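You operate a simulated robot arm through the tools that you are given. There is no shell and no other tool. Be economical: measure what you need, move in short steps, check, and stop when the job is done.

The job below is to be done with a simulated two-armed robot. You get a single attempt, and the scene is never put back.

TASK
Take the tall green cup and leave it on the top of the rail cart. Put the lidded cup marked "27" from the top of the short belt on the top of the rail cart and the lidded cup labelled "29" on top of the green label roll there. Put the bottle that says "basil" from the top of the sauce table on the island bench and the bottle labelled "herb" on the end table. Put the box labelled "gloves" from the top of the sauce table on the shelf under the topping bench and the box that says "clips" on the shelf under the packing bench. Put two of the small square pots from the top of the sauce table on the shelf under the long bench. Take the blue cup and put it on top of the green block on the near rail table on the hall side. Fetch the pot and set it on the shelf under the island bench. Put the roll from the middle rail table on the hall side on the top of the short belt. Any order will do. Set down upright: tall green cup, bottle, box.

The check looks at the end state, three seconds after you hand in, the way a careful person would. Anything else that was tipped, shoved, dropped, spilled or broken makes it a failure.

THE ROBOT
Two 7-joint arms with two-finger parallel grippers on one trunk, on a base that drives. Base frame: it is fixed to the floor where the robot stands at the start and does not move with it; the origin is under the middle of the robot, x ahead of it, y to its left, z up. Lengths are in m, angles in degrees, forces in N, time in s.
The left shoulder is at the start at [0.07, 0.177, 1.07], the right one opposite. With the tool pointing down near the work surface each hand reaches from about 0.22 to 0.72 m from the robot's upright axis, wherever it stands, measured 20 degrees to its own side. Places, roughly: blue cup (5x5x4 cm) [-6.7, -1.6, 0.7]; bottle [-5, -2.5, 1]; box [-4.75, -2.25, 1]; end table [-2.9, -2.7, 0.9]; green block (8x10x4 cm) [-7.1, -1.2, 0.7]; island bench [-7.6, -4.5, 0.9]; label roll (8x8x5 cm) [-3.6, -2.6, 0.9]; lidded cup [-3.5, -2.5, 1]; pot [-8, -0.5, 0.75]; roll (8x8x5 cm) [-7.8, -1, 0.7]; shelf under the island bench [-7.6, -4.5, 0.5]; shelf under the long bench [-9, -5.7, 0.3]; shelf under the packing bench [-1.5, 1.5, 0.3]; shelf under the topping bench [-1.9, -4.4, 0.3]; small square pot (7x7x5 cm) [-5, -2.8, 0.9]; tall green cup (6x6x7 cm) [0.6, 0, 0.7]; top of the rail cart [-1.3, -3.6, 0.9]; top of the short belt [-3.6, -2.2, 0.9]. Payload 3.43 kg a hand.
The TCP of each hand is the grasp point between the finger pads, 0.03 m short of the fingertips. In the tool frame z runs along the fingers and y along their closing line. Largest opening 0.094 m; finger width 0.028, thickness 0.01; the body of the gripper, 0.05 by 0.096 m, starts 0.055 m behind the TCP.
Orientation is that of the tool frame in the base frame, as [roll, pitch, yaw] about the fixed x, y, z axes, in that order (R = Rz(yaw) Ry(pitch) Rx(roll)). With the fingers straight down and closing along the base's y, the tool's x points along the base's -x, its y along +y and its z along -z.

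THE INTERFACE
- The arms move only by the tool send_rows. It takes "left_targets", "right_targets" or both (then of equal length, played together; a hand with none holds still); each is a list of rows, each a list of 7 numbers: the shift along the base's x, y, z in m, then the turn, a rotation vector about the base's x, y, z in degrees, then the closure, from 0 (fully open) to 1 (shut). In form: [[x, y, z, rx, ry, rz, grip], ...]. A call has 1 to 12 rows; each row is the pose to reach, as a shift and turn from the pose commanded when the call began. Rows are played at 5 a second. More than 0.05 m and 8.6 degrees between two rows, or a gripper value outside its range, and nothing of the call is played. Where a pose cannot be reached the arm comes as near as it can. A force on the tool above 40 N (or 10 N above the force at the start of the call, whichever is more), or a blocked arm, ends the call early, and 0.2 s more pass. The fingers move at their own pace (about 0.153 m/s each) and stop on an object; they squeeze with about 34 N. The grip force told is the motor's: it shows also when the fingers shut on nothing. Time passes only in rows, and 0.2 s behind the last, so rows that repeat a pose let the fingers close. It gives the time, the measured TCP pose, the force on the tool (base axes), the opening and the grip force at its end, in the units of the frame above (readings bear some noise), with the torque about the TCP (base axes, N m) and any sound that the robot's microphone picked up.
- Cameras (640 x 400 px; columns grow to the right, rows downward): "scene" is now at [0.0961, 0.0541, 1.3588]; the picture's right is [0.77, -0.63, 0.00], its down [-0.52, -0.64, -0.56] and it looks along [0.36, 0.44, -0.83] (base axes); focal length 214 px, centre (320, 200). "left" rides on the left gripper at [0.076, -0.014, -0.102] in its tool frame; the picture's right is [0.18, 0.98, 0.00], its down [-0.75, 0.14, -0.64] and it looks along [-0.63, 0.12, 0.77] (tool axes); focal length 243 px, centre (320, 200). "right" rides on the right gripper at [0.076, 0.014, -0.103] in its tool frame; the picture's right is [-0.18, 0.98, 0.00], its down [-0.75, -0.14, -0.64] and it looks along [-0.63, -0.12, 0.77] (tool axes); focal length 243 px, centre (320, 200). There is no depth. A picture from a camera that has moved, and an enlarged one, comes with that camera's place and axes in the base frame and with its lens.
- get_image(camera): a new picture of that camera. The clock stands still meanwhile.
- slide_trunk(by): slides the trunk up (or, below 0, down) by that many m; the arms and the scene camera ride with it, the base frame stays. It gives what a move gives, with no picture.
- drive_base(legs): drives the robot by 1 to 6 legs, each [ahead, turn to the left] in m and degrees, along the robot's own axes; the way and the turn of a leg run together, so that a leg with both is an arc; at most 1.5 m and 180 degrees a leg. The arms and the cameras ride along, it lands a little off, and it stops where it bumps. It gives what a move gives.
- pan_tilt(pan, tilt): turns the head with the scene camera to pan (to the left, within 86 degrees either way) and tilt (down, from -29 to 69), counted from straight ahead of the robot. It gives what a move gives.
- zoom(camera, box): a new picture of the part [left, top, right, bottom] of that camera's present view, enlarged. The clock stands still meanwhile.
- close_job(): hands the job in; it is judged then, once.

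Go step by step. Nothing tells you exact positions but the pictures and the camera data: compare them with the known pose of the tool, close in by small moves and look again before you grip or let go. The budget is 567 turns and 370 pictures, counting those below and the enlarged ones. Unless the task says otherwise, let go and move clear before handing in, and close with one line.

The tools are called after ">>>" as a command line: name --argument value ..., lists and objects as JSON in quotes. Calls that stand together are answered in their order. send_rows: Moves the arms, as the interface text tells. Its arguments: {"type":"object","properties":{"left_targets":{"type":"array"},"right_targets":{"type":"array"}},"required":[]} The other tools are called the same way: slide_trunk (by) slides the trunk up or down; drive_base (legs) drives the base; pan_tilt (pan, tilt) turns the head that bears the scene camera; get_image (camera) takes a picture; zoom (camera, box) takes an enlarged picture of a part of a camera's view; close_job () hands the job in.

At the start:

```text
time: 0.0
left_position: [0.3391, 0.4509, 0.9662]
left_tcp_rot: [-180.0, 0.0, 180.0]
left_wrist_force: [-0.7, 0.5, 0.2]
left_moment: [0.01, 0.0, -0.03]
left_grip_width: 0.0939
left_grasp_force: 0.0
right_position: [0.4863, 0.0612, 1.0419]
right_tcp_rot: [-179.9, 0.0, -179.9]
right_wrist_force: [-0.6, 1.8, 0.0]
right_moment: [0.02, -0.01, -0.01]
right_grip_width: 0.0939
right_grasp_force: 0.0
trunk travel left (down, up): [-0.65, 0.19]
robot x, y, heading: [0.0018, 0.0029, 0.2]
head pan, tilt: [50.7, 55.6]
```

scene: 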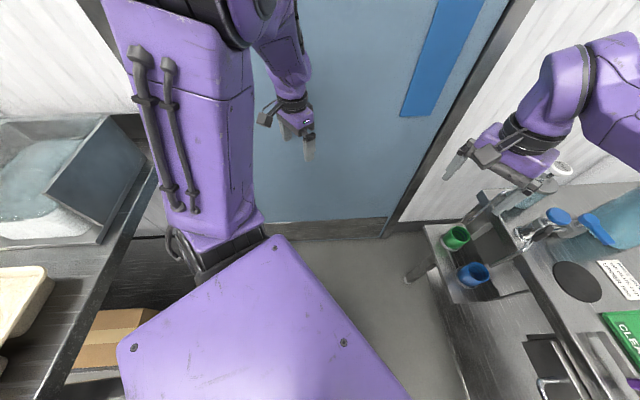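
right: 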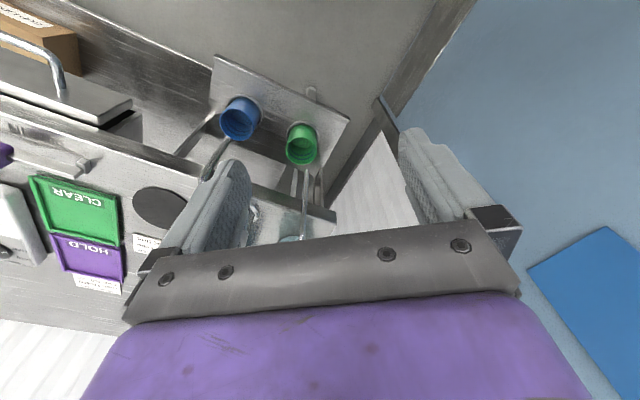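
left: 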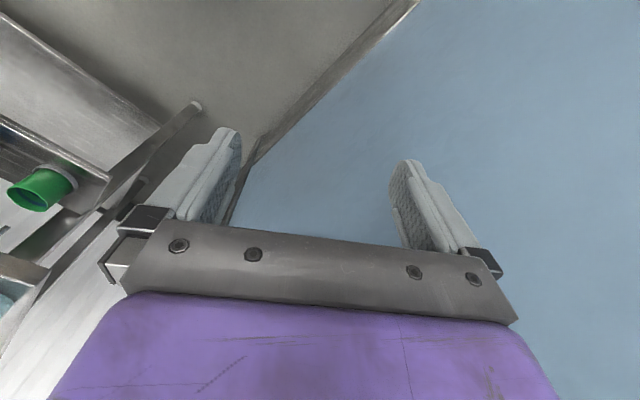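

I see a green cup near (0.60, 0.00) with a blue one beside it, both in a holder of some kind. I'll turn the head to look at the surroundings first.

>>> pan_tilt --pan 0 --tilt 45

>>> get_image --camera "scene"

>>> zoom --camera "right" --box '[160, 50, 400, 200]'

```text
time: 1.2
left_position: [0.3396, 0.4501, 0.9665]
left_tcp_rot: [180.0, 0.0, -179.9]
left_wrist_force: [0.3, 0.5, 0.5]
left_moment: [0.0, 0.01, -0.01]
left_grip_width: 0.0937
left_grasp_force: 0.0
right_position: [0.4849, 0.0632, 1.0414]
right_tcp_rot: [-180.0, 0.1, 180.0]
right_wrist_force: [0.4, 0.1, 0.5]
right_moment: [-0.01, 0.02, -0.02]
right_grip_width: 0.0938
right_grasp_force: 0.2
trunk travel left (down, up): [-0.65, 0.19]
robot x, y, heading: [0.0024, 0.0007, -0.0]
head pan, tilt: [0.0, 45.0]
```

```text
366 pictures are left
camera scene: at [0.1322, -0.0011, 1.373], right [0.0, -1.0, 0.0], down [-0.71, 0.0, -0.71], along [0.71, 0.0, -0.71], focal length 214 px, centre (320, 200)
```

scene: 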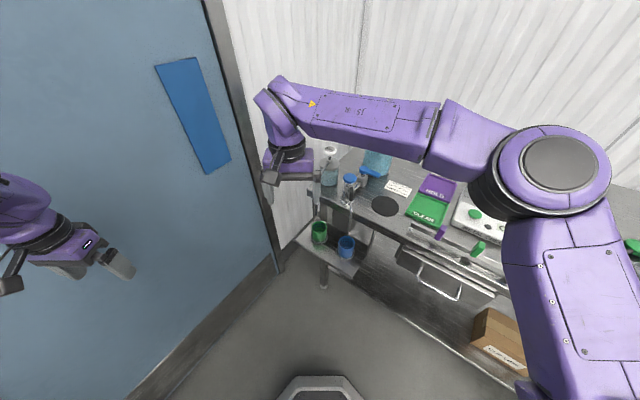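

```text
2.67 times, centred on (280, 125) of right
camera zoom: at [0.4077, 0.0758, 1.1447], right [0.18, 0.98, 0.0], down [0.75, -0.14, 0.64], along [0.63, -0.12, -0.77], focal length 647 px, centre (427, 400)
```

zoom: 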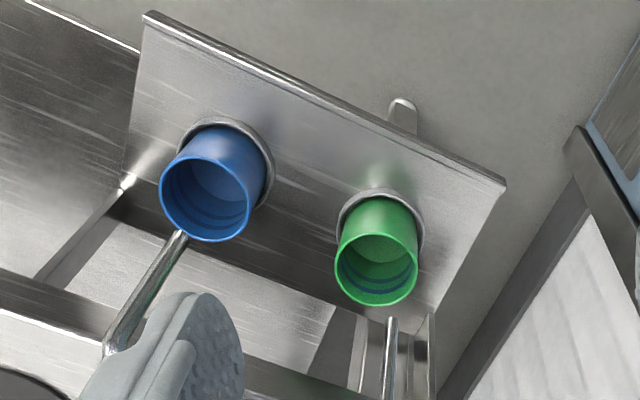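

The cups sit in ring collars on a small ledge. I'll zoom in to see the clearance above them.

>>> zoom --camera "scene" --box '[260, 130, 420, 290]'

>>> pan_tilt --pan 0 --tilt 60

>>> zoom --camera "scene" --box '[260, 80, 420, 240]'

```text
2.50 times, centred on (340, 210) of scene
camera zoom: at [0.1322, -0.0011, 1.373], right [0.0, -1.0, 0.0], down [-0.71, 0.0, -0.71], along [0.71, 0.0, -0.71], focal length 536 px, centre (270, 175)
```

zoom: 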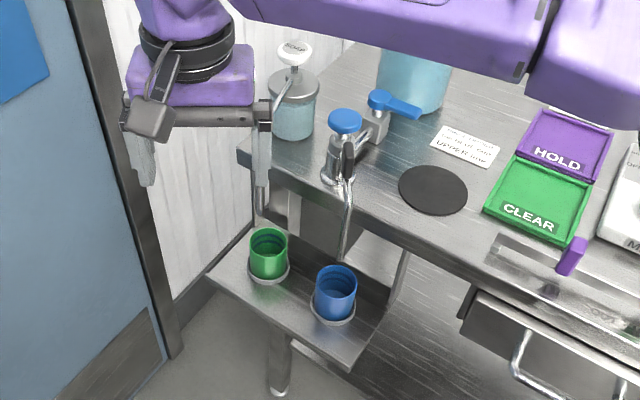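

```text
time: 2.0
left_position: [0.3402, 0.451, 0.9664]
left_tcp_rot: [180.0, 0.0, 179.9]
left_wrist_force: [-0.3, 0.1, 0.3]
left_moment: [-0.01, 0.01, -0.01]
left_grip_width: 0.094
left_grasp_force: 0.1
right_position: [0.4858, 0.0622, 1.0425]
right_tcp_rot: [-180.0, 0.0, -180.0]
right_wrist_force: [-0.5, 0.2, -0.3]
right_moment: [-0.01, -0.01, -0.01]
right_grip_width: 0.0938
right_grasp_force: 0.0
trunk travel left (down, up): [-0.65, 0.19]
robot x, y, heading: [-0.0003, 0.0013, -0.2]
head pan, tilt: [0.0, 60.0]
```

```text
2.50 times, centred on (340, 160) of scene
camera zoom: at [0.1176, -0.0012, 1.3536], right [0.0, -1.0, 0.0], down [-0.87, 0.0, -0.5], along [0.5, 0.0, -0.87], focal length 536 px, centre (270, 300)
```

zoom: 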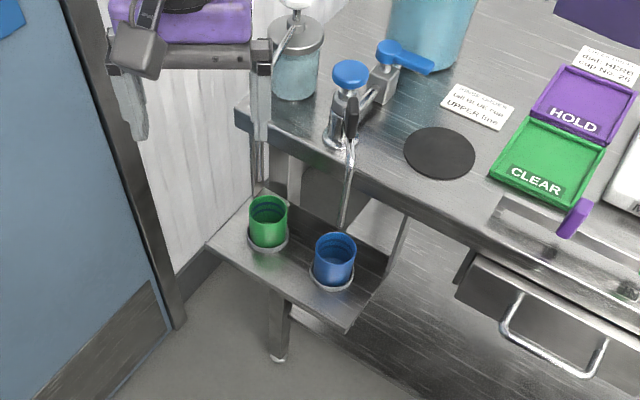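

The spouts hang about 6 cm above the cups, so the green cup has to be taken from the front with a tilted hand, lifted a little and pulled out. I'll move the right arm aside and tilt the left hand.

>>> send_rows --left_targets '[[0, 0, 0, -2, -6, -4.3, 0], [0, 0, 0, -4, -12, -8.6, 0], [0, 0, 0, -6, -18, -13, 0], [0, 0, 0, -8, -24.1, -17.3, 0], [0, 0, 0, -10, -30.1, -21.6, 0], [0, 0, 0, -12, -36.1, -26, 0], [0, 0, 0, -14, -42.1, -30.3, 0], [0, 0, 0, -16.1, -48.2, -34.6, 0]]' --right_targets '[[-0.02, -0.04, 0, 0, 0, 0, 0], [-0.04, -0.08, 0, 0, 0, 0, 0], [-0.06, -0.12, 0, 0, 0, 0, 0], [-0.08, -0.16, 0, 0, 0, 0, 0], [-0.1, -0.2, 0, 0, 0, 0, 0], [-0.12, -0.24, 0, 0, 0, 0, 0], [-0.14, -0.28, 0, 0, 0, 0, 0], [-0.16, -0.32, 0, 0, 0, 0, 0]]'

>>> send_rows --left_targets '[[0.02, -0.04, -0.015, 0, 0, 0, 0], [0.04, -0.078, -0.03, 0, 0, 0, 0], [0.06, -0.117, -0.046, 0, 0, 0, 0], [0.08, -0.156, -0.061, 0, 0, 0, 0], [0.1, -0.195, -0.077, 0, 0, 0, 0], [0.12, -0.234, -0.092, 0, 0, 0, 0], [0.14, -0.273, -0.108, 0, 0, 0, 0], [0.16, -0.312, -0.123, 0, 0, 0, 0], [0.18, -0.351, -0.138, 0, 0, 0, 0], [0.199, -0.391, -0.154, 0, 0, 0, 0]]'

>>> get_image --camera "left"

>>> get_image --camera "scene"

```text
time: 3.8
left_position: [0.3369, 0.4509, 0.9681]
left_tcp_rot: [179.7, 50.1, 142.7]
left_wrist_force: [0.2, -0.8, 0.2]
left_moment: [0.0, 0.0, 0.02]
left_grip_width: 0.0939
left_grasp_force: 0.1
right_position: [0.3192, -0.2579, 1.0444]
right_tcp_rot: [179.9, 0.0, -179.9]
right_wrist_force: [-1.2, 0.6, -0.7]
right_moment: [0.02, 0.01, 0.01]
right_grip_width: 0.0936
right_grasp_force: 0.1
trunk travel left (down, up): [-0.65, 0.19]
robot x, y, heading: [0.0004, -0.0026, -0.2]
head pan, tilt: [0.0, 60.0]
```

```text
time: 6.0
left_position: [0.5419, 0.0645, 0.8218]
left_tcp_rot: [-177.3, 51.2, 146.7]
left_wrist_force: [0.3, -0.4, -0.3]
left_moment: [0.02, 0.0, -0.01]
left_grip_width: 0.0937
left_grasp_force: 0.0
right_position: [0.3216, -0.2583, 1.0439]
right_tcp_rot: [179.9, 0.0, -180.0]
right_wrist_force: [0.3, 0.1, 0.6]
right_moment: [0.01, 0.0, -0.01]
right_grip_width: 0.094
right_grasp_force: 0.1
trunk travel left (down, up): [-0.65, 0.19]
robot x, y, heading: [0.0027, -0.0002, 0.0]
head pan, tilt: [0.0, 60.0]
```

```text
362 pictures are left
camera left: at [0.4295, 0.1276, 0.8261], right [0.47, 0.86, -0.17], down [0.08, 0.15, 0.99], along [0.88, -0.48, 0.01], focal length 243 px, centre (320, 200)
```

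left: 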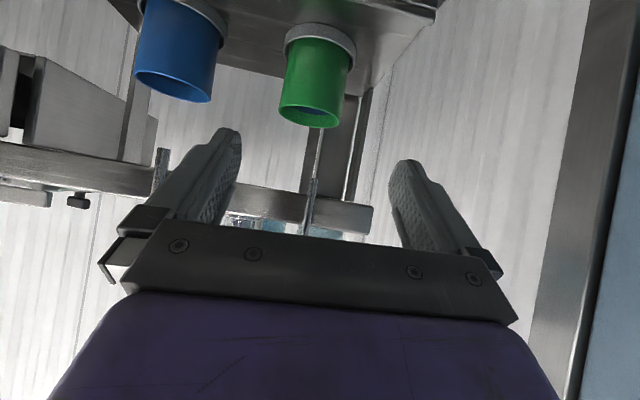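

```text
361 pictures are left
camera scene: at [0.1181, -0.0028, 1.3535], right [0.0, -1.0, 0.0], down [-0.87, 0.0, -0.5], along [0.5, 0.0, -0.87], focal length 214 px, centre (320, 200)
```

scene: 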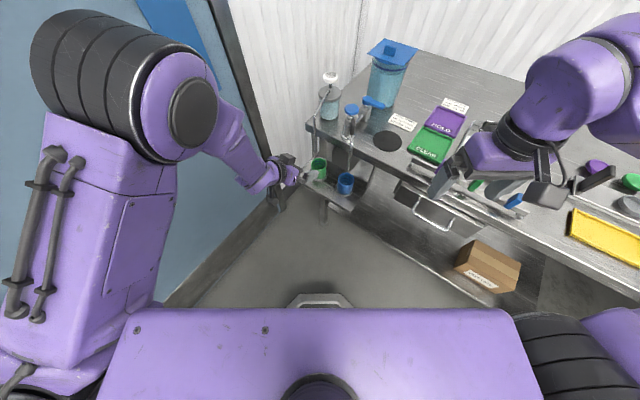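

Left hand is in front of the green cup, rim at about (0.618, 0.0, 0.75). Moving in along the tilted approach.

>>> send_rows --left_targets '[[0.027, -0.02, -0.028, 0, 0, 0, 0], [0.054, -0.04, -0.056, 0, 0, 0, 0], [0.054, -0.04, -0.056, 0, 0, 0, 0]]'

>>> get_image --camera "left"

```text
time: 6.8
left_position: [0.5916, 0.0221, 0.7597]
left_tcp_rot: [179.7, 49.9, 142.8]
left_wrist_force: [0.0, 0.4, -0.7]
left_moment: [0.0, -0.02, 0.0]
left_grip_width: 0.094
left_grasp_force: 0.1
right_position: [0.3212, -0.2573, 1.0449]
right_tcp_rot: [180.0, -0.1, -180.0]
right_wrist_force: [-0.2, -0.6, -0.6]
right_moment: [0.0, -0.02, -0.01]
right_grip_width: 0.0941
right_grasp_force: 0.0
trunk travel left (down, up): [-0.65, 0.19]
robot x, y, heading: [0.0038, -0.0042, 0.1]
head pan, tilt: [0.0, 60.0]
```

```text
360 pictures are left
camera left: at [0.4817, 0.0883, 0.7674], right [0.5, 0.86, -0.14], down [0.08, 0.11, 0.99], along [0.86, -0.5, -0.01], focal length 243 px, centre (320, 200)
```

left: 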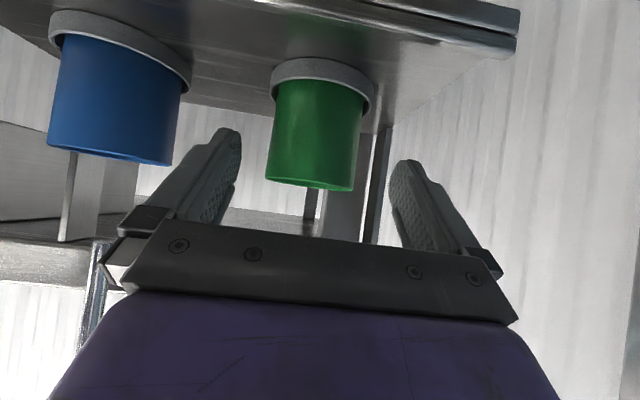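

Aligned with the cup. Closing the last 4 cm and gripping.

>>> send_rows --left_targets '[[0.014, -0.011, -0.016, 0, 0, 0, 0], [0.026, -0.021, -0.031, 0, 0, 0, 0], [0.026, -0.021, -0.031, 0, 0, 0, 0]]'

>>> get_image --camera "left"

```text
time: 7.6
left_position: [0.6213, 0.0009, 0.7288]
left_tcp_rot: [179.9, 50.0, 142.9]
left_wrist_force: [-0.9, 0.0, -0.2]
left_moment: [0.02, 0.01, -0.04]
left_grip_width: 0.094
left_grasp_force: 0.1
right_position: [0.3209, -0.2568, 1.0454]
right_tcp_rot: [-179.9, 0.0, -179.9]
right_wrist_force: [0.0, 0.0, -0.1]
right_moment: [0.01, -0.03, -0.02]
right_grip_width: 0.0939
right_grasp_force: 0.0
trunk travel left (down, up): [-0.65, 0.19]
robot x, y, heading: [-0.0016, 0.0032, 0.3]
head pan, tilt: [0.0, 60.0]
```

```text
359 pictures are left
camera left: at [0.5101, 0.0659, 0.7362], right [0.5, 0.86, -0.14], down [0.08, 0.12, 0.99], along [0.86, -0.5, -0.01], focal length 243 px, centre (320, 200)
```

left: 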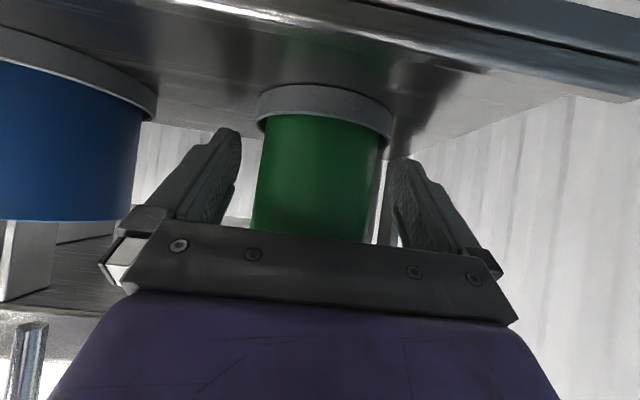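

Fingers straddle the cup above the collar. Gripping and lifting slightly.

>>> send_rows --left_targets '[[0, 0, 0, 0, 0, 0, 1], [0, 0, 0, 0, 0, 0, 1], [0, 0, 0, 0, 0, 0, 1], [0, 0, 0.02, 0, 0, 0, 1], [0, 0, 0.036, 0, 0, 0, 1]]'

>>> get_image --camera "left"

>>> zoom --camera "scene" --box '[260, 80, 420, 240]'

```text
time: 8.8
left_position: [0.6202, 0.0012, 0.7627]
left_tcp_rot: [179.8, 49.9, 142.9]
left_wrist_force: [-0.2, 0.2, 0.0]
left_moment: [-0.01, -0.02, -0.01]
left_grip_width: 0.059
left_grasp_force: 33.6
right_position: [0.3215, -0.2577, 1.0443]
right_tcp_rot: [-180.0, 0.0, 180.0]
right_wrist_force: [0.6, -0.4, -0.5]
right_moment: [0.0, 0.01, -0.01]
right_grip_width: 0.0938
right_grasp_force: 0.0
trunk travel left (down, up): [-0.65, 0.19]
robot x, y, heading: [-0.0008, 0.0036, -0.0]
head pan, tilt: [0.0, 60.0]
```

```text
358 pictures are left
camera left: at [0.51, 0.067, 0.7701], right [0.5, 0.86, -0.14], down [0.08, 0.12, 0.99], along [0.86, -0.5, -0.01], focal length 243 px, centre (320, 200)
```

left: 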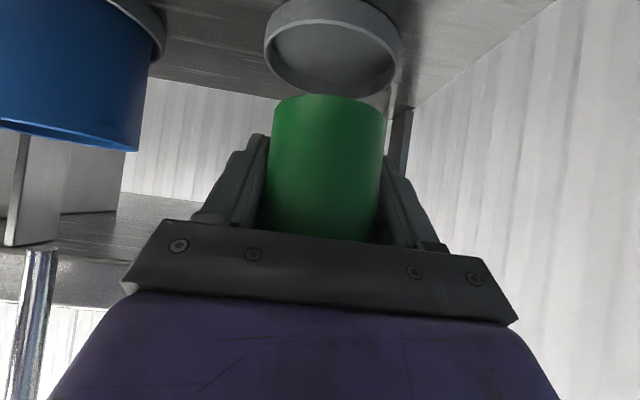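

```text
2.50 times, centred on (340, 160) of scene
camera zoom: at [0.1173, -0.0017, 1.3536], right [0.0, -1.0, 0.0], down [-0.87, 0.0, -0.5], along [0.5, 0.0, -0.87], focal length 536 px, centre (270, 300)
```

zoom: 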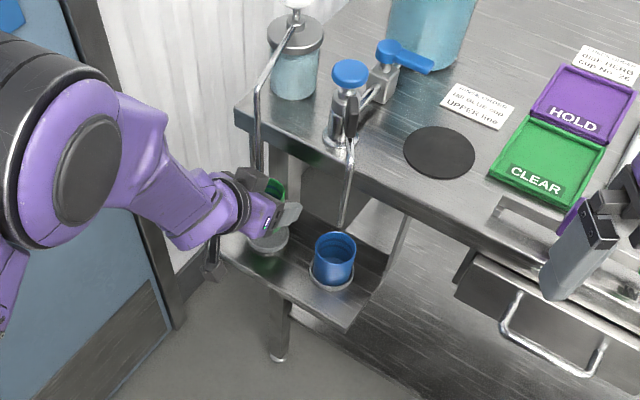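

The cup is free of its collar. Pulling it back out from under the spout, then raising.

>>> send_rows --left_targets '[[-0.032, 0.024, 0, 0, 0, 0, 1], [-0.064, 0.048, 0, 0, 0, 0, 1], [-0.096, 0.072, 0, 0, 0, 0, 1], [-0.128, 0.096, 0.01, 0, 0, 0, 1], [-0.15, 0.12, 0.05, 0, 0, 0, 1], [-0.17, 0.15, 0.08, 0, 0, 0, 1], [-0.18, 0.18, 0.11, 0, 0, 0, 1], [-0.19, 0.21, 0.14, 0, 0, 0, 1], [-0.2, 0.24, 0.17, 0, 0, 0, 1]]'

>>> pan_tilt --pan -60 --tilt 25

>>> get_image --camera "scene"

>>> pan_tilt --pan -85 --tilt 20

>>> get_image --camera "scene"

>>> pan_tilt --pan 85 --tilt 20

>>> get_image --camera "scene"

```text
refused: row 5 steps farther than a row can; nothing moved
```

```text
time: 10.1
left_position: [0.6204, 0.0018, 0.7625]
left_tcp_rot: [-180.0, 50.0, 142.9]
left_wrist_force: [-0.5, -0.6, 0.0]
left_moment: [-0.02, 0.03, 0.05]
left_grip_width: 0.0589
left_grasp_force: 34.2
right_position: [0.3208, -0.257, 1.0448]
right_tcp_rot: [-179.9, 0.1, 179.9]
right_wrist_force: [1.1, 0.2, 0.7]
right_moment: [-0.03, 0.03, -0.01]
right_grip_width: 0.094
right_grasp_force: 0.1
trunk travel left (down, up): [-0.65, 0.19]
robot x, y, heading: [0.0007, -0.0006, 0.1]
head pan, tilt: [-60.0, 25.0]
```

```text
356 pictures are left
camera scene: at [0.0971, -0.0814, 1.4036], right [-0.87, -0.5, 0.0], down [-0.21, 0.37, -0.91], along [0.45, -0.78, -0.42], focal length 214 px, centre (320, 200)
```

scene: 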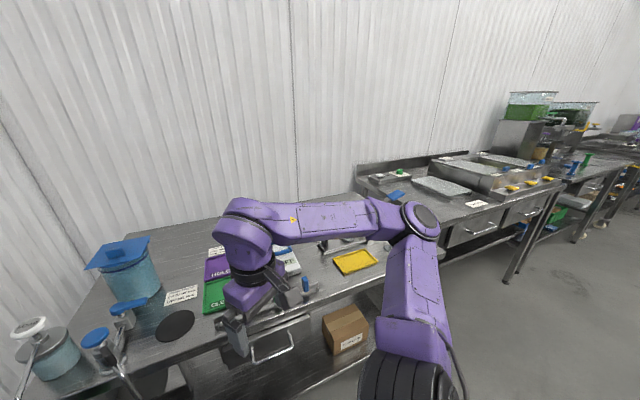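

```text
time: 10.9
left_position: [0.6212, 0.0012, 0.7628]
left_tcp_rot: [179.8, 50.0, 142.9]
left_wrist_force: [0.0, 0.2, 0.4]
left_moment: [-0.01, 0.02, 0.01]
left_grip_width: 0.059
left_grasp_force: 34.0
right_position: [0.3216, -0.2561, 1.0435]
right_tcp_rot: [180.0, 0.0, -180.0]
right_wrist_force: [0.0, -0.4, -0.3]
right_moment: [0.0, -0.02, -0.01]
right_grip_width: 0.0942
right_grasp_force: 0.1
trunk travel left (down, up): [-0.65, 0.19]
robot x, y, heading: [0.0043, 0.0032, -0.0]
head pan, tilt: [-85.0, 20.0]
```

```text
355 pictures are left
camera scene: at [0.0592, -0.0944, 1.4117], right [-1.0, -0.09, 0.0], down [-0.03, 0.34, -0.94], along [0.08, -0.94, -0.34], focal length 214 px, centre (320, 200)
```

scene: 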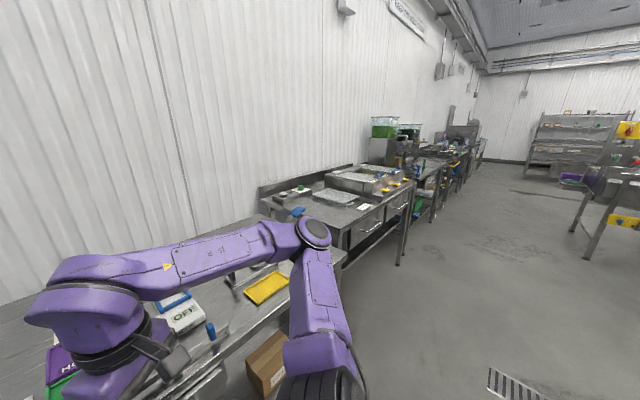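

```text
time: 13.5
left_position: [0.6211, 0.0012, 0.7629]
left_tcp_rot: [179.9, 50.0, 143.0]
left_wrist_force: [-0.4, 0.5, -1.3]
left_moment: [-0.01, 0.0, 0.0]
left_grip_width: 0.0585
left_grasp_force: 34.4
right_position: [0.3211, -0.2576, 1.044]
right_tcp_rot: [180.0, 0.0, -179.9]
right_wrist_force: [-0.8, -0.8, -0.5]
right_moment: [-0.01, 0.01, 0.0]
right_grip_width: 0.0939
right_grasp_force: 0.0
trunk travel left (down, up): [-0.65, 0.19]
robot x, y, heading: [0.0035, -0.0021, -0.3]
head pan, tilt: [85.0, 20.0]
```

```text
354 pictures are left
camera scene: at [0.0591, 0.0911, 1.4117], right [1.0, -0.09, 0.0], down [-0.03, -0.34, -0.94], along [0.08, 0.94, -0.34], focal length 214 px, centre (320, 200)
```

scene: 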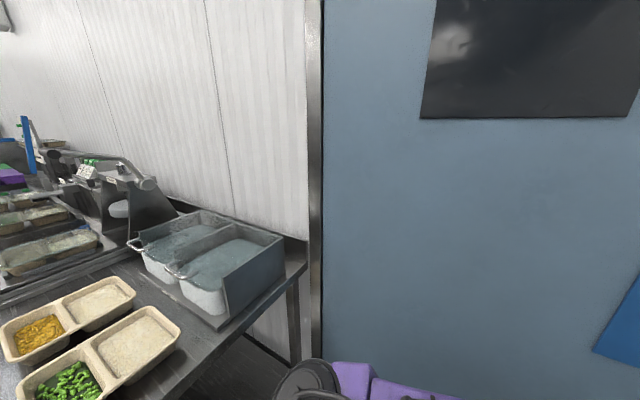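

The aisle runs along heading about 235°, with benches both sides. I'll pull the cup out in smaller steps and take both arms into a compact carry pose.

>>> send_rows --left_targets '[[-0.032, 0.024, 0, 0, 0, 0, 1], [-0.064, 0.048, 0, 0, 0, 0, 1], [-0.096, 0.072, 0, 0, 0, 0, 1], [-0.128, 0.096, 0.01, 0, 0, 0, 1], [-0.14, 0.12, 0.045, 0, 0, 0, 1], [-0.15, 0.14, 0.085, 0, 0, 0, 1], [-0.16, 0.16, 0.125, 0, 0, 0, 1], [-0.17, 0.18, 0.165, 0, 0, 0, 1], [-0.18, 0.2, 0.205, 0, 0, 0, 1], [-0.19, 0.22, 0.245, 0, 0, 0, 1]]' --right_targets '[[0, 0, 0, 0, 0, 0, 0], [0, 0, 0, 0, 0, 0, 0], [0, 0, 0, 0, 0, 0, 0], [0, 0, 0, 0, 0, 0, 0], [0, 0, 0, 0, 0, 0, 0], [0, 0, 0, 0, 0, 0, 0], [0, 0, 0, 0, 0, 0, 0], [0, 0, 0, 0, 0, 0, 0], [0, 0, 0, 0, 0, 0, 0], [0, 0, 0, 0, 0, 0, 0]]'

>>> pan_tilt --pan 0 --tilt 60

>>> get_image --camera "scene"

>>> get_image --camera "left"

```text
time: 15.7
left_position: [0.4419, 0.2331, 0.9914]
left_tcp_rot: [-178.5, 50.8, 144.1]
left_wrist_force: [0.6, 0.1, -0.8]
left_moment: [-0.03, -0.01, -0.01]
left_grip_width: 0.0588
left_grasp_force: 33.6
left hand out of reach, approached as far as the arm can: row 3, 4, 9, 10
right_position: [0.3211, -0.2561, 1.0437]
right_tcp_rot: [-179.9, 0.0, -180.0]
right_wrist_force: [0.6, 0.0, 0.5]
right_moment: [-0.01, -0.02, 0.02]
right_grip_width: 0.0941
right_grasp_force: 0.1
trunk travel left (down, up): [-0.65, 0.19]
robot x, y, heading: [-0.0001, -0.0045, 0.0]
head pan, tilt: [85.0, 20.0]
```

```text
time: 17.3
left_position: [0.4423, 0.2346, 0.9888]
left_tcp_rot: [-178.7, 50.7, 144.3]
left_wrist_force: [-0.5, 0.7, -1.2]
left_moment: [0.05, -0.01, 0.01]
left_grip_width: 0.0588
left_grasp_force: 34.4
right_position: [0.3206, -0.2575, 1.0449]
right_tcp_rot: [-180.0, 0.1, -180.0]
right_wrist_force: [0.7, 0.7, -0.4]
right_moment: [0.02, 0.0, 0.01]
right_grip_width: 0.0939
right_grasp_force: 0.1
trunk travel left (down, up): [-0.65, 0.19]
robot x, y, heading: [0.001, -0.0011, 0.1]
head pan, tilt: [0.0, 60.0]
```

```text
353 pictures are left
camera scene: at [0.1176, -0.0013, 1.3536], right [0.0, -1.0, 0.0], down [-0.87, 0.0, -0.5], along [0.5, 0.0, -0.87], focal length 214 px, centre (320, 200)
```

scene: 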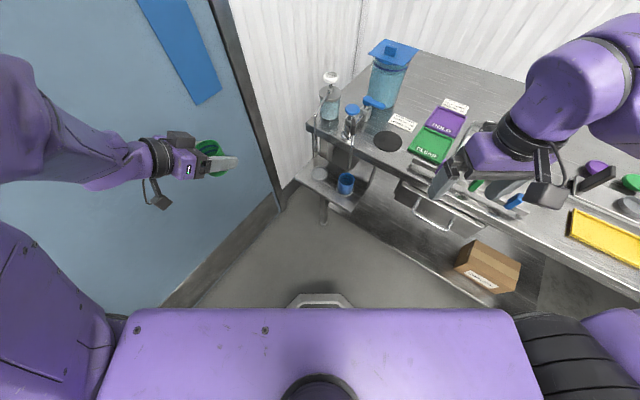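

```text
352 pictures are left
camera left: at [0.3315, 0.2988, 0.9949], right [0.49, 0.86, -0.16], down [0.08, 0.14, 0.99], along [0.87, -0.5, 0.0], focal length 243 px, centre (320, 200)
```

left: 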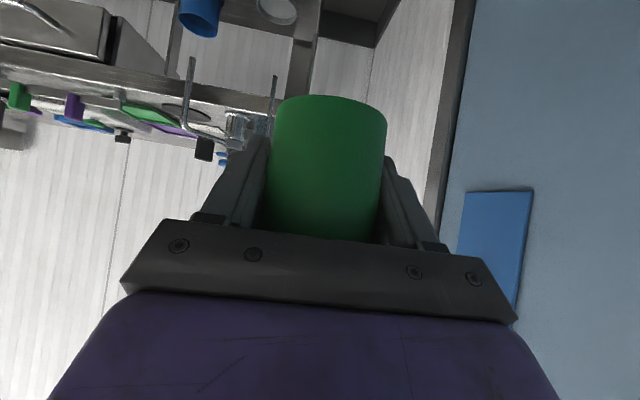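

The cup is held upright. I'll back away from the bench and turn to face down the aisle.

>>> drive_base --legs '[[-0.4, 0], [0, -125]]'

>>> pan_tilt --pan 0 --tilt 20

>>> get_image --camera "scene"

>>> pan_tilt --pan 60 --tilt 20

>>> get_image --camera "scene"

>>> pan_tilt --pan -60 --tilt 20

>>> get_image --camera "scene"

```text
time: 19.6
left_position: [0.1301, 0.2148, 0.9896]
left_tcp_rot: [179.7, 49.1, 140.0]
left_wrist_force: [-0.8, -0.2, -0.5]
left_moment: [0.01, 0.01, 0.04]
left_grip_width: 0.0586
left_grasp_force: 33.5
right_position: [-0.0096, -0.2721, 1.0458]
right_tcp_rot: [179.4, 0.3, 177.6]
right_wrist_force: [0.0, -1.4, -0.4]
right_moment: [0.09, -0.06, -0.01]
right_grip_width: 0.0941
right_grasp_force: 0.1
trunk travel left (down, up): [-0.65, 0.19]
robot x, y, heading: [-0.3192, -0.002, -8.6]
head pan, tilt: [0.0, 60.0]
stopped in leg 1: the robot was blocked; the commanded pose is now the measured one
```

```text
time: 20.7
left_position: [0.1342, 0.2196, 0.9861]
left_tcp_rot: [-179.7, 49.3, 140.3]
left_wrist_force: [-0.4, 0.1, -0.4]
left_moment: [-0.02, -0.04, 0.0]
left_grip_width: 0.0588
left_grasp_force: 33.6
right_position: [-0.0088, -0.2669, 1.0475]
right_tcp_rot: [179.7, 0.2, 177.6]
right_wrist_force: [-0.7, -0.6, 0.4]
right_moment: [-0.01, -0.01, 0.0]
right_grip_width: 0.094
right_grasp_force: 0.0
trunk travel left (down, up): [-0.65, 0.19]
robot x, y, heading: [-0.3218, -0.0054, -8.9]
head pan, tilt: [0.0, 20.0]
```

```text
351 pictures are left
camera scene: at [-0.1771, -0.0286, 1.4117], right [-0.15, -0.99, 0.0], down [-0.34, 0.05, -0.94], along [0.93, -0.14, -0.34], focal length 214 px, centre (320, 200)
```

scene: 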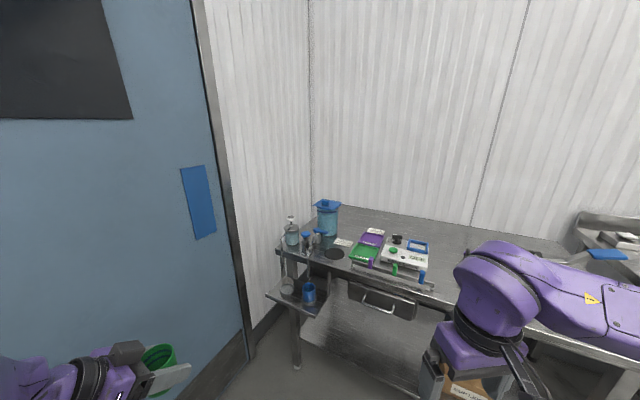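

```text
time: 22.0
left_position: [0.1341, 0.2194, 0.986]
left_tcp_rot: [-179.6, 49.3, 140.3]
left_wrist_force: [0.5, -0.4, -1.0]
left_moment: [0.0, -0.02, 0.01]
left_grip_width: 0.0586
left_grasp_force: 33.8
right_position: [-0.0072, -0.267, 1.0468]
right_tcp_rot: [179.8, 0.2, 177.6]
right_wrist_force: [-0.4, -0.4, 0.1]
right_moment: [0.0, 0.01, -0.03]
right_grip_width: 0.0939
right_grasp_force: 0.0
trunk travel left (down, up): [-0.65, 0.19]
robot x, y, heading: [-0.3185, -0.0027, -8.7]
head pan, tilt: [60.0, 20.0]
```

```text
350 pictures are left
camera scene: at [-0.2105, 0.059, 1.4117], right [0.78, -0.63, 0.0], down [-0.21, -0.27, -0.94], along [0.59, 0.73, -0.34], focal length 214 px, centre (320, 200)
```

scene: 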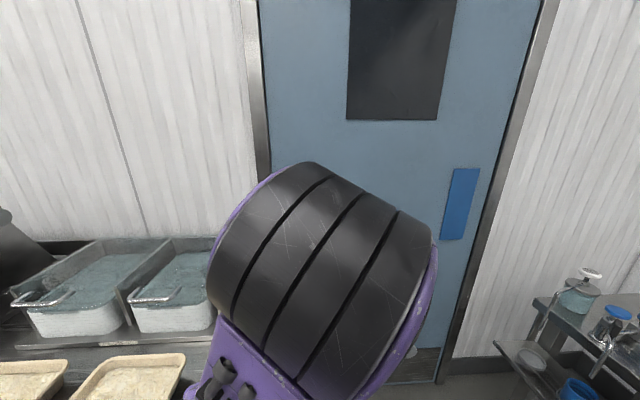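

```text
time: 24.0
left_position: [0.1346, 0.2199, 0.9869]
left_tcp_rot: [-179.8, 49.3, 140.3]
left_wrist_force: [-1.3, 1.0, 0.5]
left_moment: [-0.01, -0.01, -0.01]
left_grip_width: 0.0585
left_grasp_force: 33.9
right_position: [-0.0071, -0.2659, 1.0469]
right_tcp_rot: [179.8, 0.4, 177.6]
right_wrist_force: [0.0, 0.1, -0.2]
right_moment: [0.02, 0.0, 0.04]
right_grip_width: 0.094
right_grasp_force: 0.1
trunk travel left (down, up): [-0.65, 0.19]
robot x, y, heading: [-0.3174, -0.002, -8.6]
head pan, tilt: [-60.0, 20.0]
```

```text
349 pictures are left
camera scene: at [-0.235, -0.1005, 1.4117], right [-0.93, -0.36, 0.0], down [-0.12, 0.32, -0.94], along [0.34, -0.88, -0.34], focal length 214 px, centre (320, 200)
```

scene: 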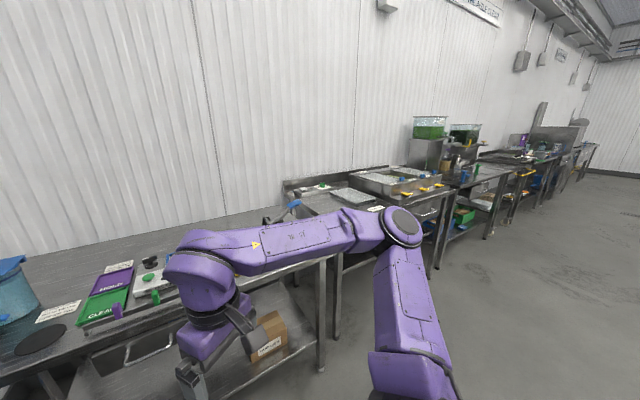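

The base bumped the packing bench behind, so the aisle is narrow here. I'll move forward a little and turn in place.

>>> drive_base --legs '[[0.2, 0], [0, -60]]'

>>> pan_tilt --pan -45 --tilt 35

>>> get_image --camera "scene"

```text
time: 28.2
left_position: [0.2993, -0.3128, 0.9875]
left_tcp_rot: [-179.6, 49.2, 80.4]
left_wrist_force: [-1.2, 0.3, -1.0]
left_moment: [-0.03, -0.06, 0.02]
left_grip_width: 0.0589
left_grasp_force: 34.1
right_position: [-0.1928, -0.4354, 1.0465]
right_tcp_rot: [179.8, 0.1, 117.7]
right_wrist_force: [0.3, 0.3, -0.2]
right_moment: [-0.03, -0.05, 0.0]
right_grip_width: 0.0942
right_grasp_force: 0.1
trunk travel left (down, up): [-0.65, 0.19]
robot x, y, heading: [-0.1223, -0.0339, -68.6]
head pan, tilt: [-60.0, 20.0]
```

```text
time: 29.0
left_position: [0.2979, -0.313, 0.9868]
left_tcp_rot: [-179.6, 49.4, 80.5]
left_wrist_force: [0.3, 0.4, -1.0]
left_moment: [0.0, -0.03, 0.02]
left_grip_width: 0.0588
left_grasp_force: 34.3
right_position: [-0.1927, -0.4358, 1.0469]
right_tcp_rot: [179.8, 0.2, 117.7]
right_wrist_force: [-0.1, 0.0, 0.0]
right_moment: [-0.02, -0.01, 0.02]
right_grip_width: 0.0937
right_grasp_force: 0.0
trunk travel left (down, up): [-0.65, 0.19]
robot x, y, heading: [-0.1205, -0.0317, -68.7]
head pan, tilt: [-45.0, 35.0]
```

```text
348 pictures are left
camera scene: at [-0.1392, -0.1632, 1.3879], right [-0.92, 0.4, 0.0], down [0.23, 0.53, -0.82], along [-0.33, -0.75, -0.57], focal length 214 px, centre (320, 200)
```

scene: 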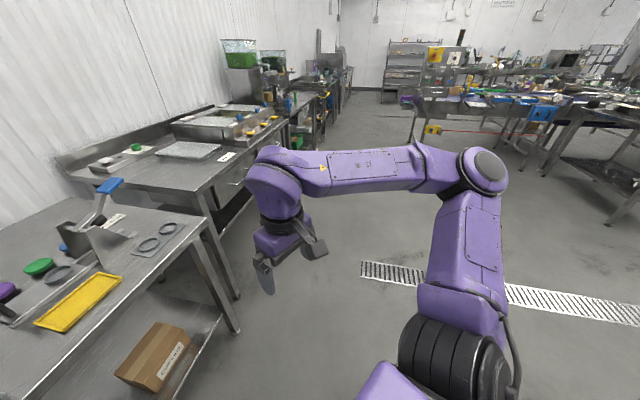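

Clear ahead down the aisle. Finishing the turn and looking.

>>> drive_base --legs '[[0, -57]]'

>>> pan_tilt --pan -70 --tilt 30

>>> get_image --camera "scene"

>>> pan_tilt --pan 0 --tilt 20

>>> get_image --camera "scene"

```text
time: 32.0
left_position: [-0.1348, -0.5384, 0.9864]
left_tcp_rot: [-179.7, 49.3, 22.7]
left_wrist_force: [-0.7, -0.2, -0.7]
left_moment: [0.05, 0.03, 0.01]
left_grip_width: 0.0589
left_grasp_force: 34.1
right_position: [-0.4996, -0.1875, 1.0471]
right_tcp_rot: [179.9, 0.3, 59.8]
right_wrist_force: [0.3, -0.5, 0.2]
right_moment: [0.0, -0.04, 0.02]
right_grip_width: 0.0939
right_grasp_force: 0.0
trunk travel left (down, up): [-0.65, 0.19]
robot x, y, heading: [-0.1197, -0.0334, -126.7]
head pan, tilt: [-45.0, 35.0]
```

```text
time: 32.9
left_position: [-0.135, -0.539, 0.985]
left_tcp_rot: [-179.7, 49.3, 22.5]
left_wrist_force: [0.5, -0.4, -0.4]
left_moment: [0.0, 0.0, 0.0]
left_grip_width: 0.0587
left_grasp_force: 34.2
right_position: [-0.4996, -0.1873, 1.0471]
right_tcp_rot: [179.8, 0.3, 59.8]
right_wrist_force: [0.9, 0.1, 0.6]
right_moment: [-0.02, -0.04, 0.03]
right_grip_width: 0.0939
right_grasp_force: 0.0
trunk travel left (down, up): [-0.65, 0.19]
robot x, y, heading: [-0.1236, -0.0327, -126.5]
head pan, tilt: [-70.0, 30.0]
```

```text
347 pictures are left
camera scene: at [-0.2388, -0.0507, 1.3957], right [0.28, 0.96, 0.0], down [0.48, -0.14, -0.87], along [-0.83, 0.25, -0.5], focal length 214 px, centre (320, 200)
```

scene: 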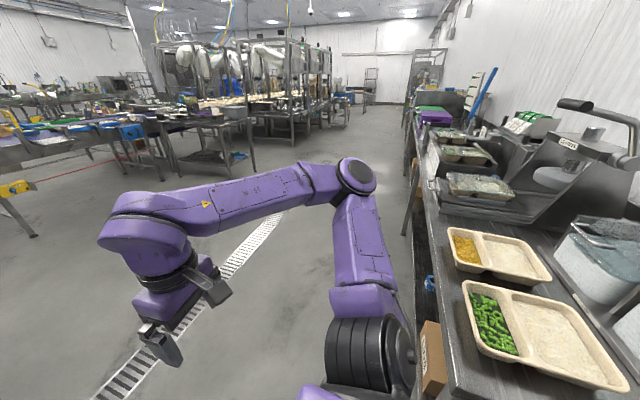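

```text
time: 34.3
left_position: [-0.136, -0.539, 0.9868]
left_tcp_rot: [-179.7, 49.3, 22.6]
left_wrist_force: [-0.9, -0.3, 0.1]
left_moment: [0.0, 0.01, -0.01]
left_grip_width: 0.0588
left_grasp_force: 34.2
right_position: [-0.4987, -0.1888, 1.0477]
right_tcp_rot: [179.8, 0.2, 59.8]
right_wrist_force: [0.2, 0.9, -0.5]
right_moment: [0.01, -0.06, 0.01]
right_grip_width: 0.0939
right_grasp_force: 0.1
trunk travel left (down, up): [-0.65, 0.19]
robot x, y, heading: [-0.1234, -0.0335, -126.7]
head pan, tilt: [0.0, 20.0]
```

```text
346 pictures are left
camera scene: at [-0.2076, -0.1509, 1.4117], right [-0.8, 0.6, 0.0], down [0.2, 0.28, -0.94], along [-0.56, -0.76, -0.34], focal length 214 px, centre (320, 200)
```

scene: 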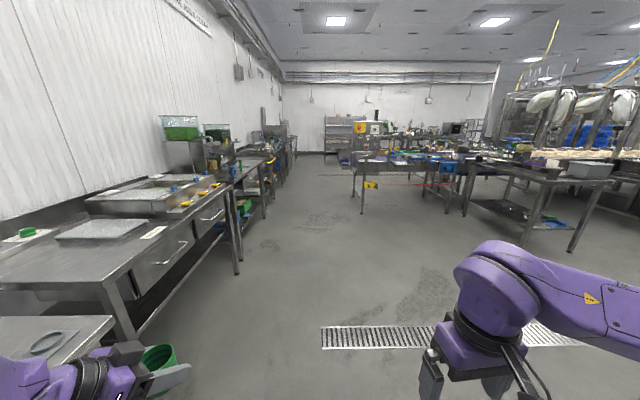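

The aisle ahead is open; the rail cart should be ahead-left about 3.6 m. Driving forward.

>>> drive_base --legs '[[1.2, 1.7], [1.2, 0]]'

>>> pan_tilt --pan 40 --tilt 25

>>> get_image --camera "scene"

>>> pan_tilt --pan -30 --tilt 25

>>> get_image --camera "scene"

```text
time: 45.9
left_position: [-1.5216, -2.4589, 0.9875]
left_tcp_rot: [-179.6, 49.4, 23.3]
left_wrist_force: [-0.2, -0.5, -1.2]
left_moment: [0.0, 0.0, 0.02]
left_grip_width: 0.0587
left_grasp_force: 34.2
right_position: [-1.8897, -2.1133, 1.0466]
right_tcp_rot: [179.7, 0.2, 60.5]
right_wrist_force: [0.1, -0.1, 0.1]
right_moment: [0.02, 0.01, 0.0]
right_grip_width: 0.0938
right_grasp_force: 0.0
trunk travel left (down, up): [-0.65, 0.19]
robot x, y, heading: [-1.5194, -1.9513, -125.8]
head pan, tilt: [0.0, 20.0]
```

```text
time: 47.0
left_position: [-1.5223, -2.4595, 0.9863]
left_tcp_rot: [-179.6, 49.3, 23.3]
left_wrist_force: [-0.7, -0.2, -0.4]
left_moment: [0.0, -0.02, 0.0]
left_grip_width: 0.0584
left_grasp_force: 33.4
right_position: [-1.889, -2.1121, 1.0466]
right_tcp_rot: [179.8, 0.3, 60.6]
right_wrist_force: [-0.6, 0.3, -0.1]
right_moment: [-0.05, 0.01, -0.01]
right_grip_width: 0.0939
right_grasp_force: 0.1
trunk travel left (down, up): [-0.65, 0.19]
robot x, y, heading: [-1.515, -1.9492, -125.8]
head pan, tilt: [40.0, 25.0]
```

```text
345 pictures are left
camera scene: at [-1.5368, -2.0875, 1.4036], right [-1.0, -0.07, 0.0], down [-0.03, 0.42, -0.91], along [0.07, -0.9, -0.42], focal length 214 px, centre (320, 200)
```

scene: 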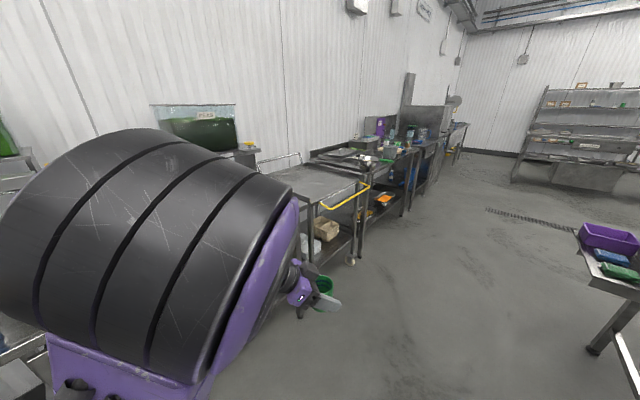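

```text
time: 48.4
left_position: [-1.5216, -2.459, 0.9877]
left_tcp_rot: [-179.6, 49.4, 23.3]
left_wrist_force: [0.4, 0.3, -1.1]
left_moment: [0.0, -0.01, -0.02]
left_grip_width: 0.0586
left_grasp_force: 34.3
right_position: [-1.8897, -2.112, 1.0461]
right_tcp_rot: [179.7, 0.2, 60.6]
right_wrist_force: [0.7, -0.6, -0.1]
right_moment: [-0.01, -0.03, 0.01]
right_grip_width: 0.094
right_grasp_force: 0.1
trunk travel left (down, up): [-0.65, 0.19]
robot x, y, heading: [-1.5156, -1.9525, -126.1]
head pan, tilt: [-30.0, 25.0]
```

```text
344 pictures are left
camera scene: at [-1.6274, -2.0334, 1.4036], right [-0.41, 0.91, 0.0], down [0.39, 0.17, -0.91], along [-0.83, -0.37, -0.42], focal length 214 px, centre (320, 200)
```

scene: 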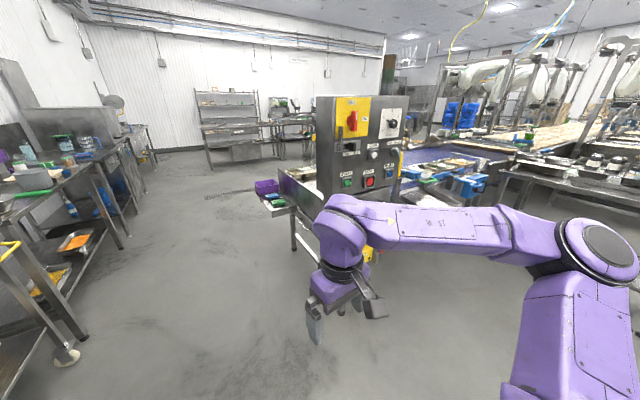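

The cart with the yellow handle is ahead-left. Moving closer obliquely.

>>> drive_base --legs '[[0, 22], [1.15, 0], [0, 50]]'

>>> pan_tilt --pan 10 --tilt 40

>>> get_image --camera "scene"

```text
time: 57.6
left_position: [-1.2886, -3.1858, 0.9857]
left_tcp_rot: [-179.7, 49.3, 97.5]
left_wrist_force: [0.2, 0.9, 0.1]
left_moment: [0.01, -0.02, 0.0]
left_grip_width: 0.0585
left_grasp_force: 34.3
right_position: [-1.7222, -3.4478, 1.0468]
right_tcp_rot: [179.7, 0.3, 134.6]
right_wrist_force: [0.1, 0.4, -0.1]
right_moment: [0.0, -0.04, -0.02]
right_grip_width: 0.0938
right_grasp_force: 0.0
trunk travel left (down, up): [-0.65, 0.19]
robot x, y, heading: [-1.7717, -3.0418, -51.7]
head pan, tilt: [-30.0, 25.0]
```

```text
time: 58.6
left_position: [-1.288, -3.1868, 0.9864]
left_tcp_rot: [-179.6, 49.3, 97.5]
left_wrist_force: [1.0, 0.5, -0.4]
left_moment: [-0.01, 0.0, 0.02]
left_grip_width: 0.0582
left_grasp_force: 33.3
right_position: [-1.7212, -3.4483, 1.047]
right_tcp_rot: [179.8, 0.2, 134.6]
right_wrist_force: [-0.9, -0.7, 0.0]
right_moment: [-0.02, 0.0, -0.01]
right_grip_width: 0.0941
right_grasp_force: 0.1
trunk travel left (down, up): [-0.65, 0.19]
robot x, y, heading: [-1.7771, -3.0452, -51.6]
head pan, tilt: [10.0, 40.0]
```

```text
343 pictures are left
camera scene: at [-1.6775, -3.1411, 1.3803], right [-0.66, -0.75, 0.0], down [-0.48, 0.43, -0.77], along [0.57, -0.51, -0.64], focal length 214 px, centre (320, 200)
```

scene: 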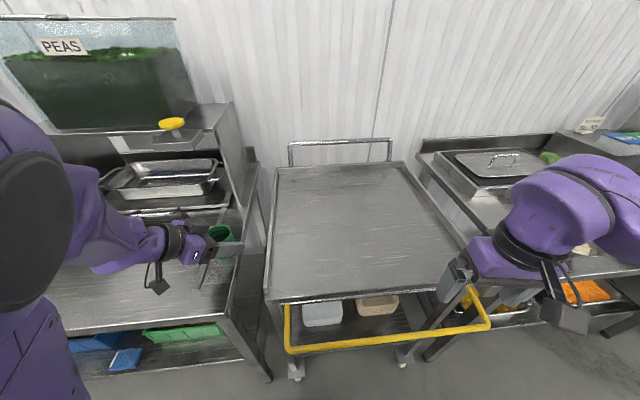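

The empty cart top is between two benches. I'll bring the cup over the cart at height.

>>> send_rows --left_targets '[[-0.015, -0.045, 0.0, 0, 0, 0, 1], [-0.03, -0.09, 0.0, 0, 0, 0, 1], [-0.045, -0.135, 0, 0, 0, 0, 1], [-0.06, -0.18, 0, 0, 0, 0, 1], [-0.075, -0.225, 0, 0, 0, 0, 1], [-0.09, -0.27, 0, 0, 0, 0, 1], [-0.1, -0.31, 0, 0, 0, 0, 1], [-0.1, -0.31, 0, 0, 0, 0, 1]]'

>>> get_image --camera "scene"

>>> get_image --camera "left"

```text
time: 60.4
left_position: [-1.3922, -3.4998, 0.9838]
left_tcp_rot: [-179.6, 49.3, 97.5]
left_wrist_force: [0.6, -0.4, 0.2]
left_moment: [-0.03, 0.01, -0.02]
left_grip_width: 0.058
left_grasp_force: 34.0
right_position: [-1.7221, -3.4477, 1.0458]
right_tcp_rot: [179.8, 0.2, 134.8]
right_wrist_force: [-0.3, -0.7, -0.8]
right_moment: [-0.03, 0.01, -0.02]
right_grip_width: 0.0939
right_grasp_force: 0.1
trunk travel left (down, up): [-0.65, 0.19]
robot x, y, heading: [-1.7749, -3.0432, -51.4]
head pan, tilt: [10.0, 40.0]
```

```text
342 pictures are left
camera scene: at [-1.6777, -3.14, 1.3804], right [-0.66, -0.75, 0.0], down [-0.48, 0.43, -0.77], along [0.57, -0.51, -0.64], focal length 214 px, centre (320, 200)
```

scene: 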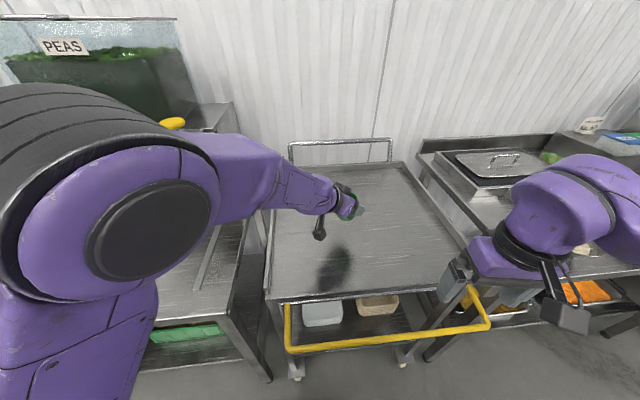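

```text
341 pictures are left
camera left: at [-1.4217, -3.3745, 0.9922], right [0.96, 0.24, -0.14], down [0.14, 0.01, 0.99], along [0.24, -0.97, -0.02], focal length 243 px, centre (320, 200)
```

left: 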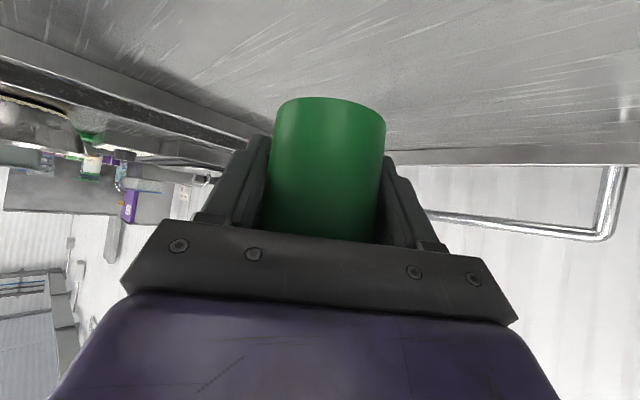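

Estimated cart surface z≈0.905; the cup's base is about 3–4 cm above it. Descending 2 cm and checking.

>>> send_rows --left_targets '[[0, 0, -0.01, 0, 0, 0, 1], [0, 0, -0.02, 0, 0, 0, 1], [0, 0, -0.02, 0, 0, 0, 1]]'

>>> zoom --camera "scene" --box '[280, 160, 400, 300]'

>>> get_image --camera "left"

```text
time: 61.2
left_position: [-1.3874, -3.4995, 0.9662]
left_tcp_rot: [-179.4, 49.5, 97.7]
left_wrist_force: [-0.7, -0.1, -0.3]
left_moment: [-0.01, -0.02, 0.01]
left_grip_width: 0.0581
left_grasp_force: 34.1
right_position: [-1.7222, -3.4481, 1.0468]
right_tcp_rot: [179.9, 0.3, 134.7]
right_wrist_force: [0.2, -0.4, 0.9]
right_moment: [-0.01, 0.02, -0.02]
right_grip_width: 0.0939
right_grasp_force: 0.1
trunk travel left (down, up): [-0.65, 0.19]
robot x, y, heading: [-1.7731, -3.0428, -51.4]
head pan, tilt: [10.0, 40.0]
```

```text
2.86 times, centred on (340, 230) of scene
camera zoom: at [-1.6776, -3.1412, 1.3803], right [-0.66, -0.75, 0.0], down [-0.48, 0.43, -0.77], along [0.57, -0.51, -0.64], focal length 613 px, centre (263, 114)
```

zoom: 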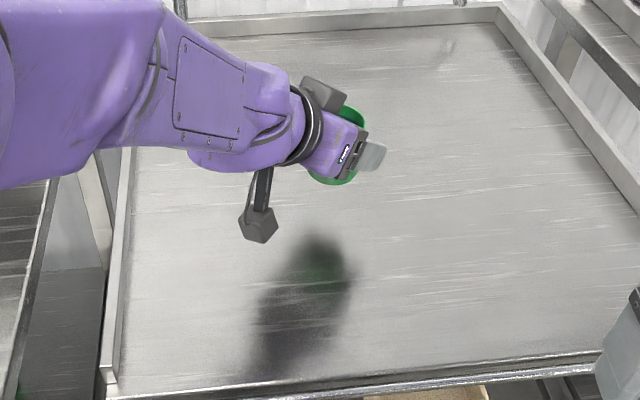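

```text
339 pictures are left
camera left: at [-1.4189, -3.3738, 0.975], right [0.96, 0.24, -0.15], down [0.15, 0.02, 0.99], along [0.24, -0.97, -0.02], focal length 243 px, centre (320, 200)
```

left: 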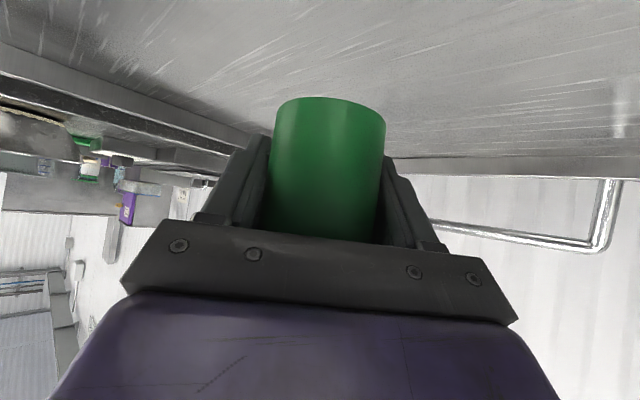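

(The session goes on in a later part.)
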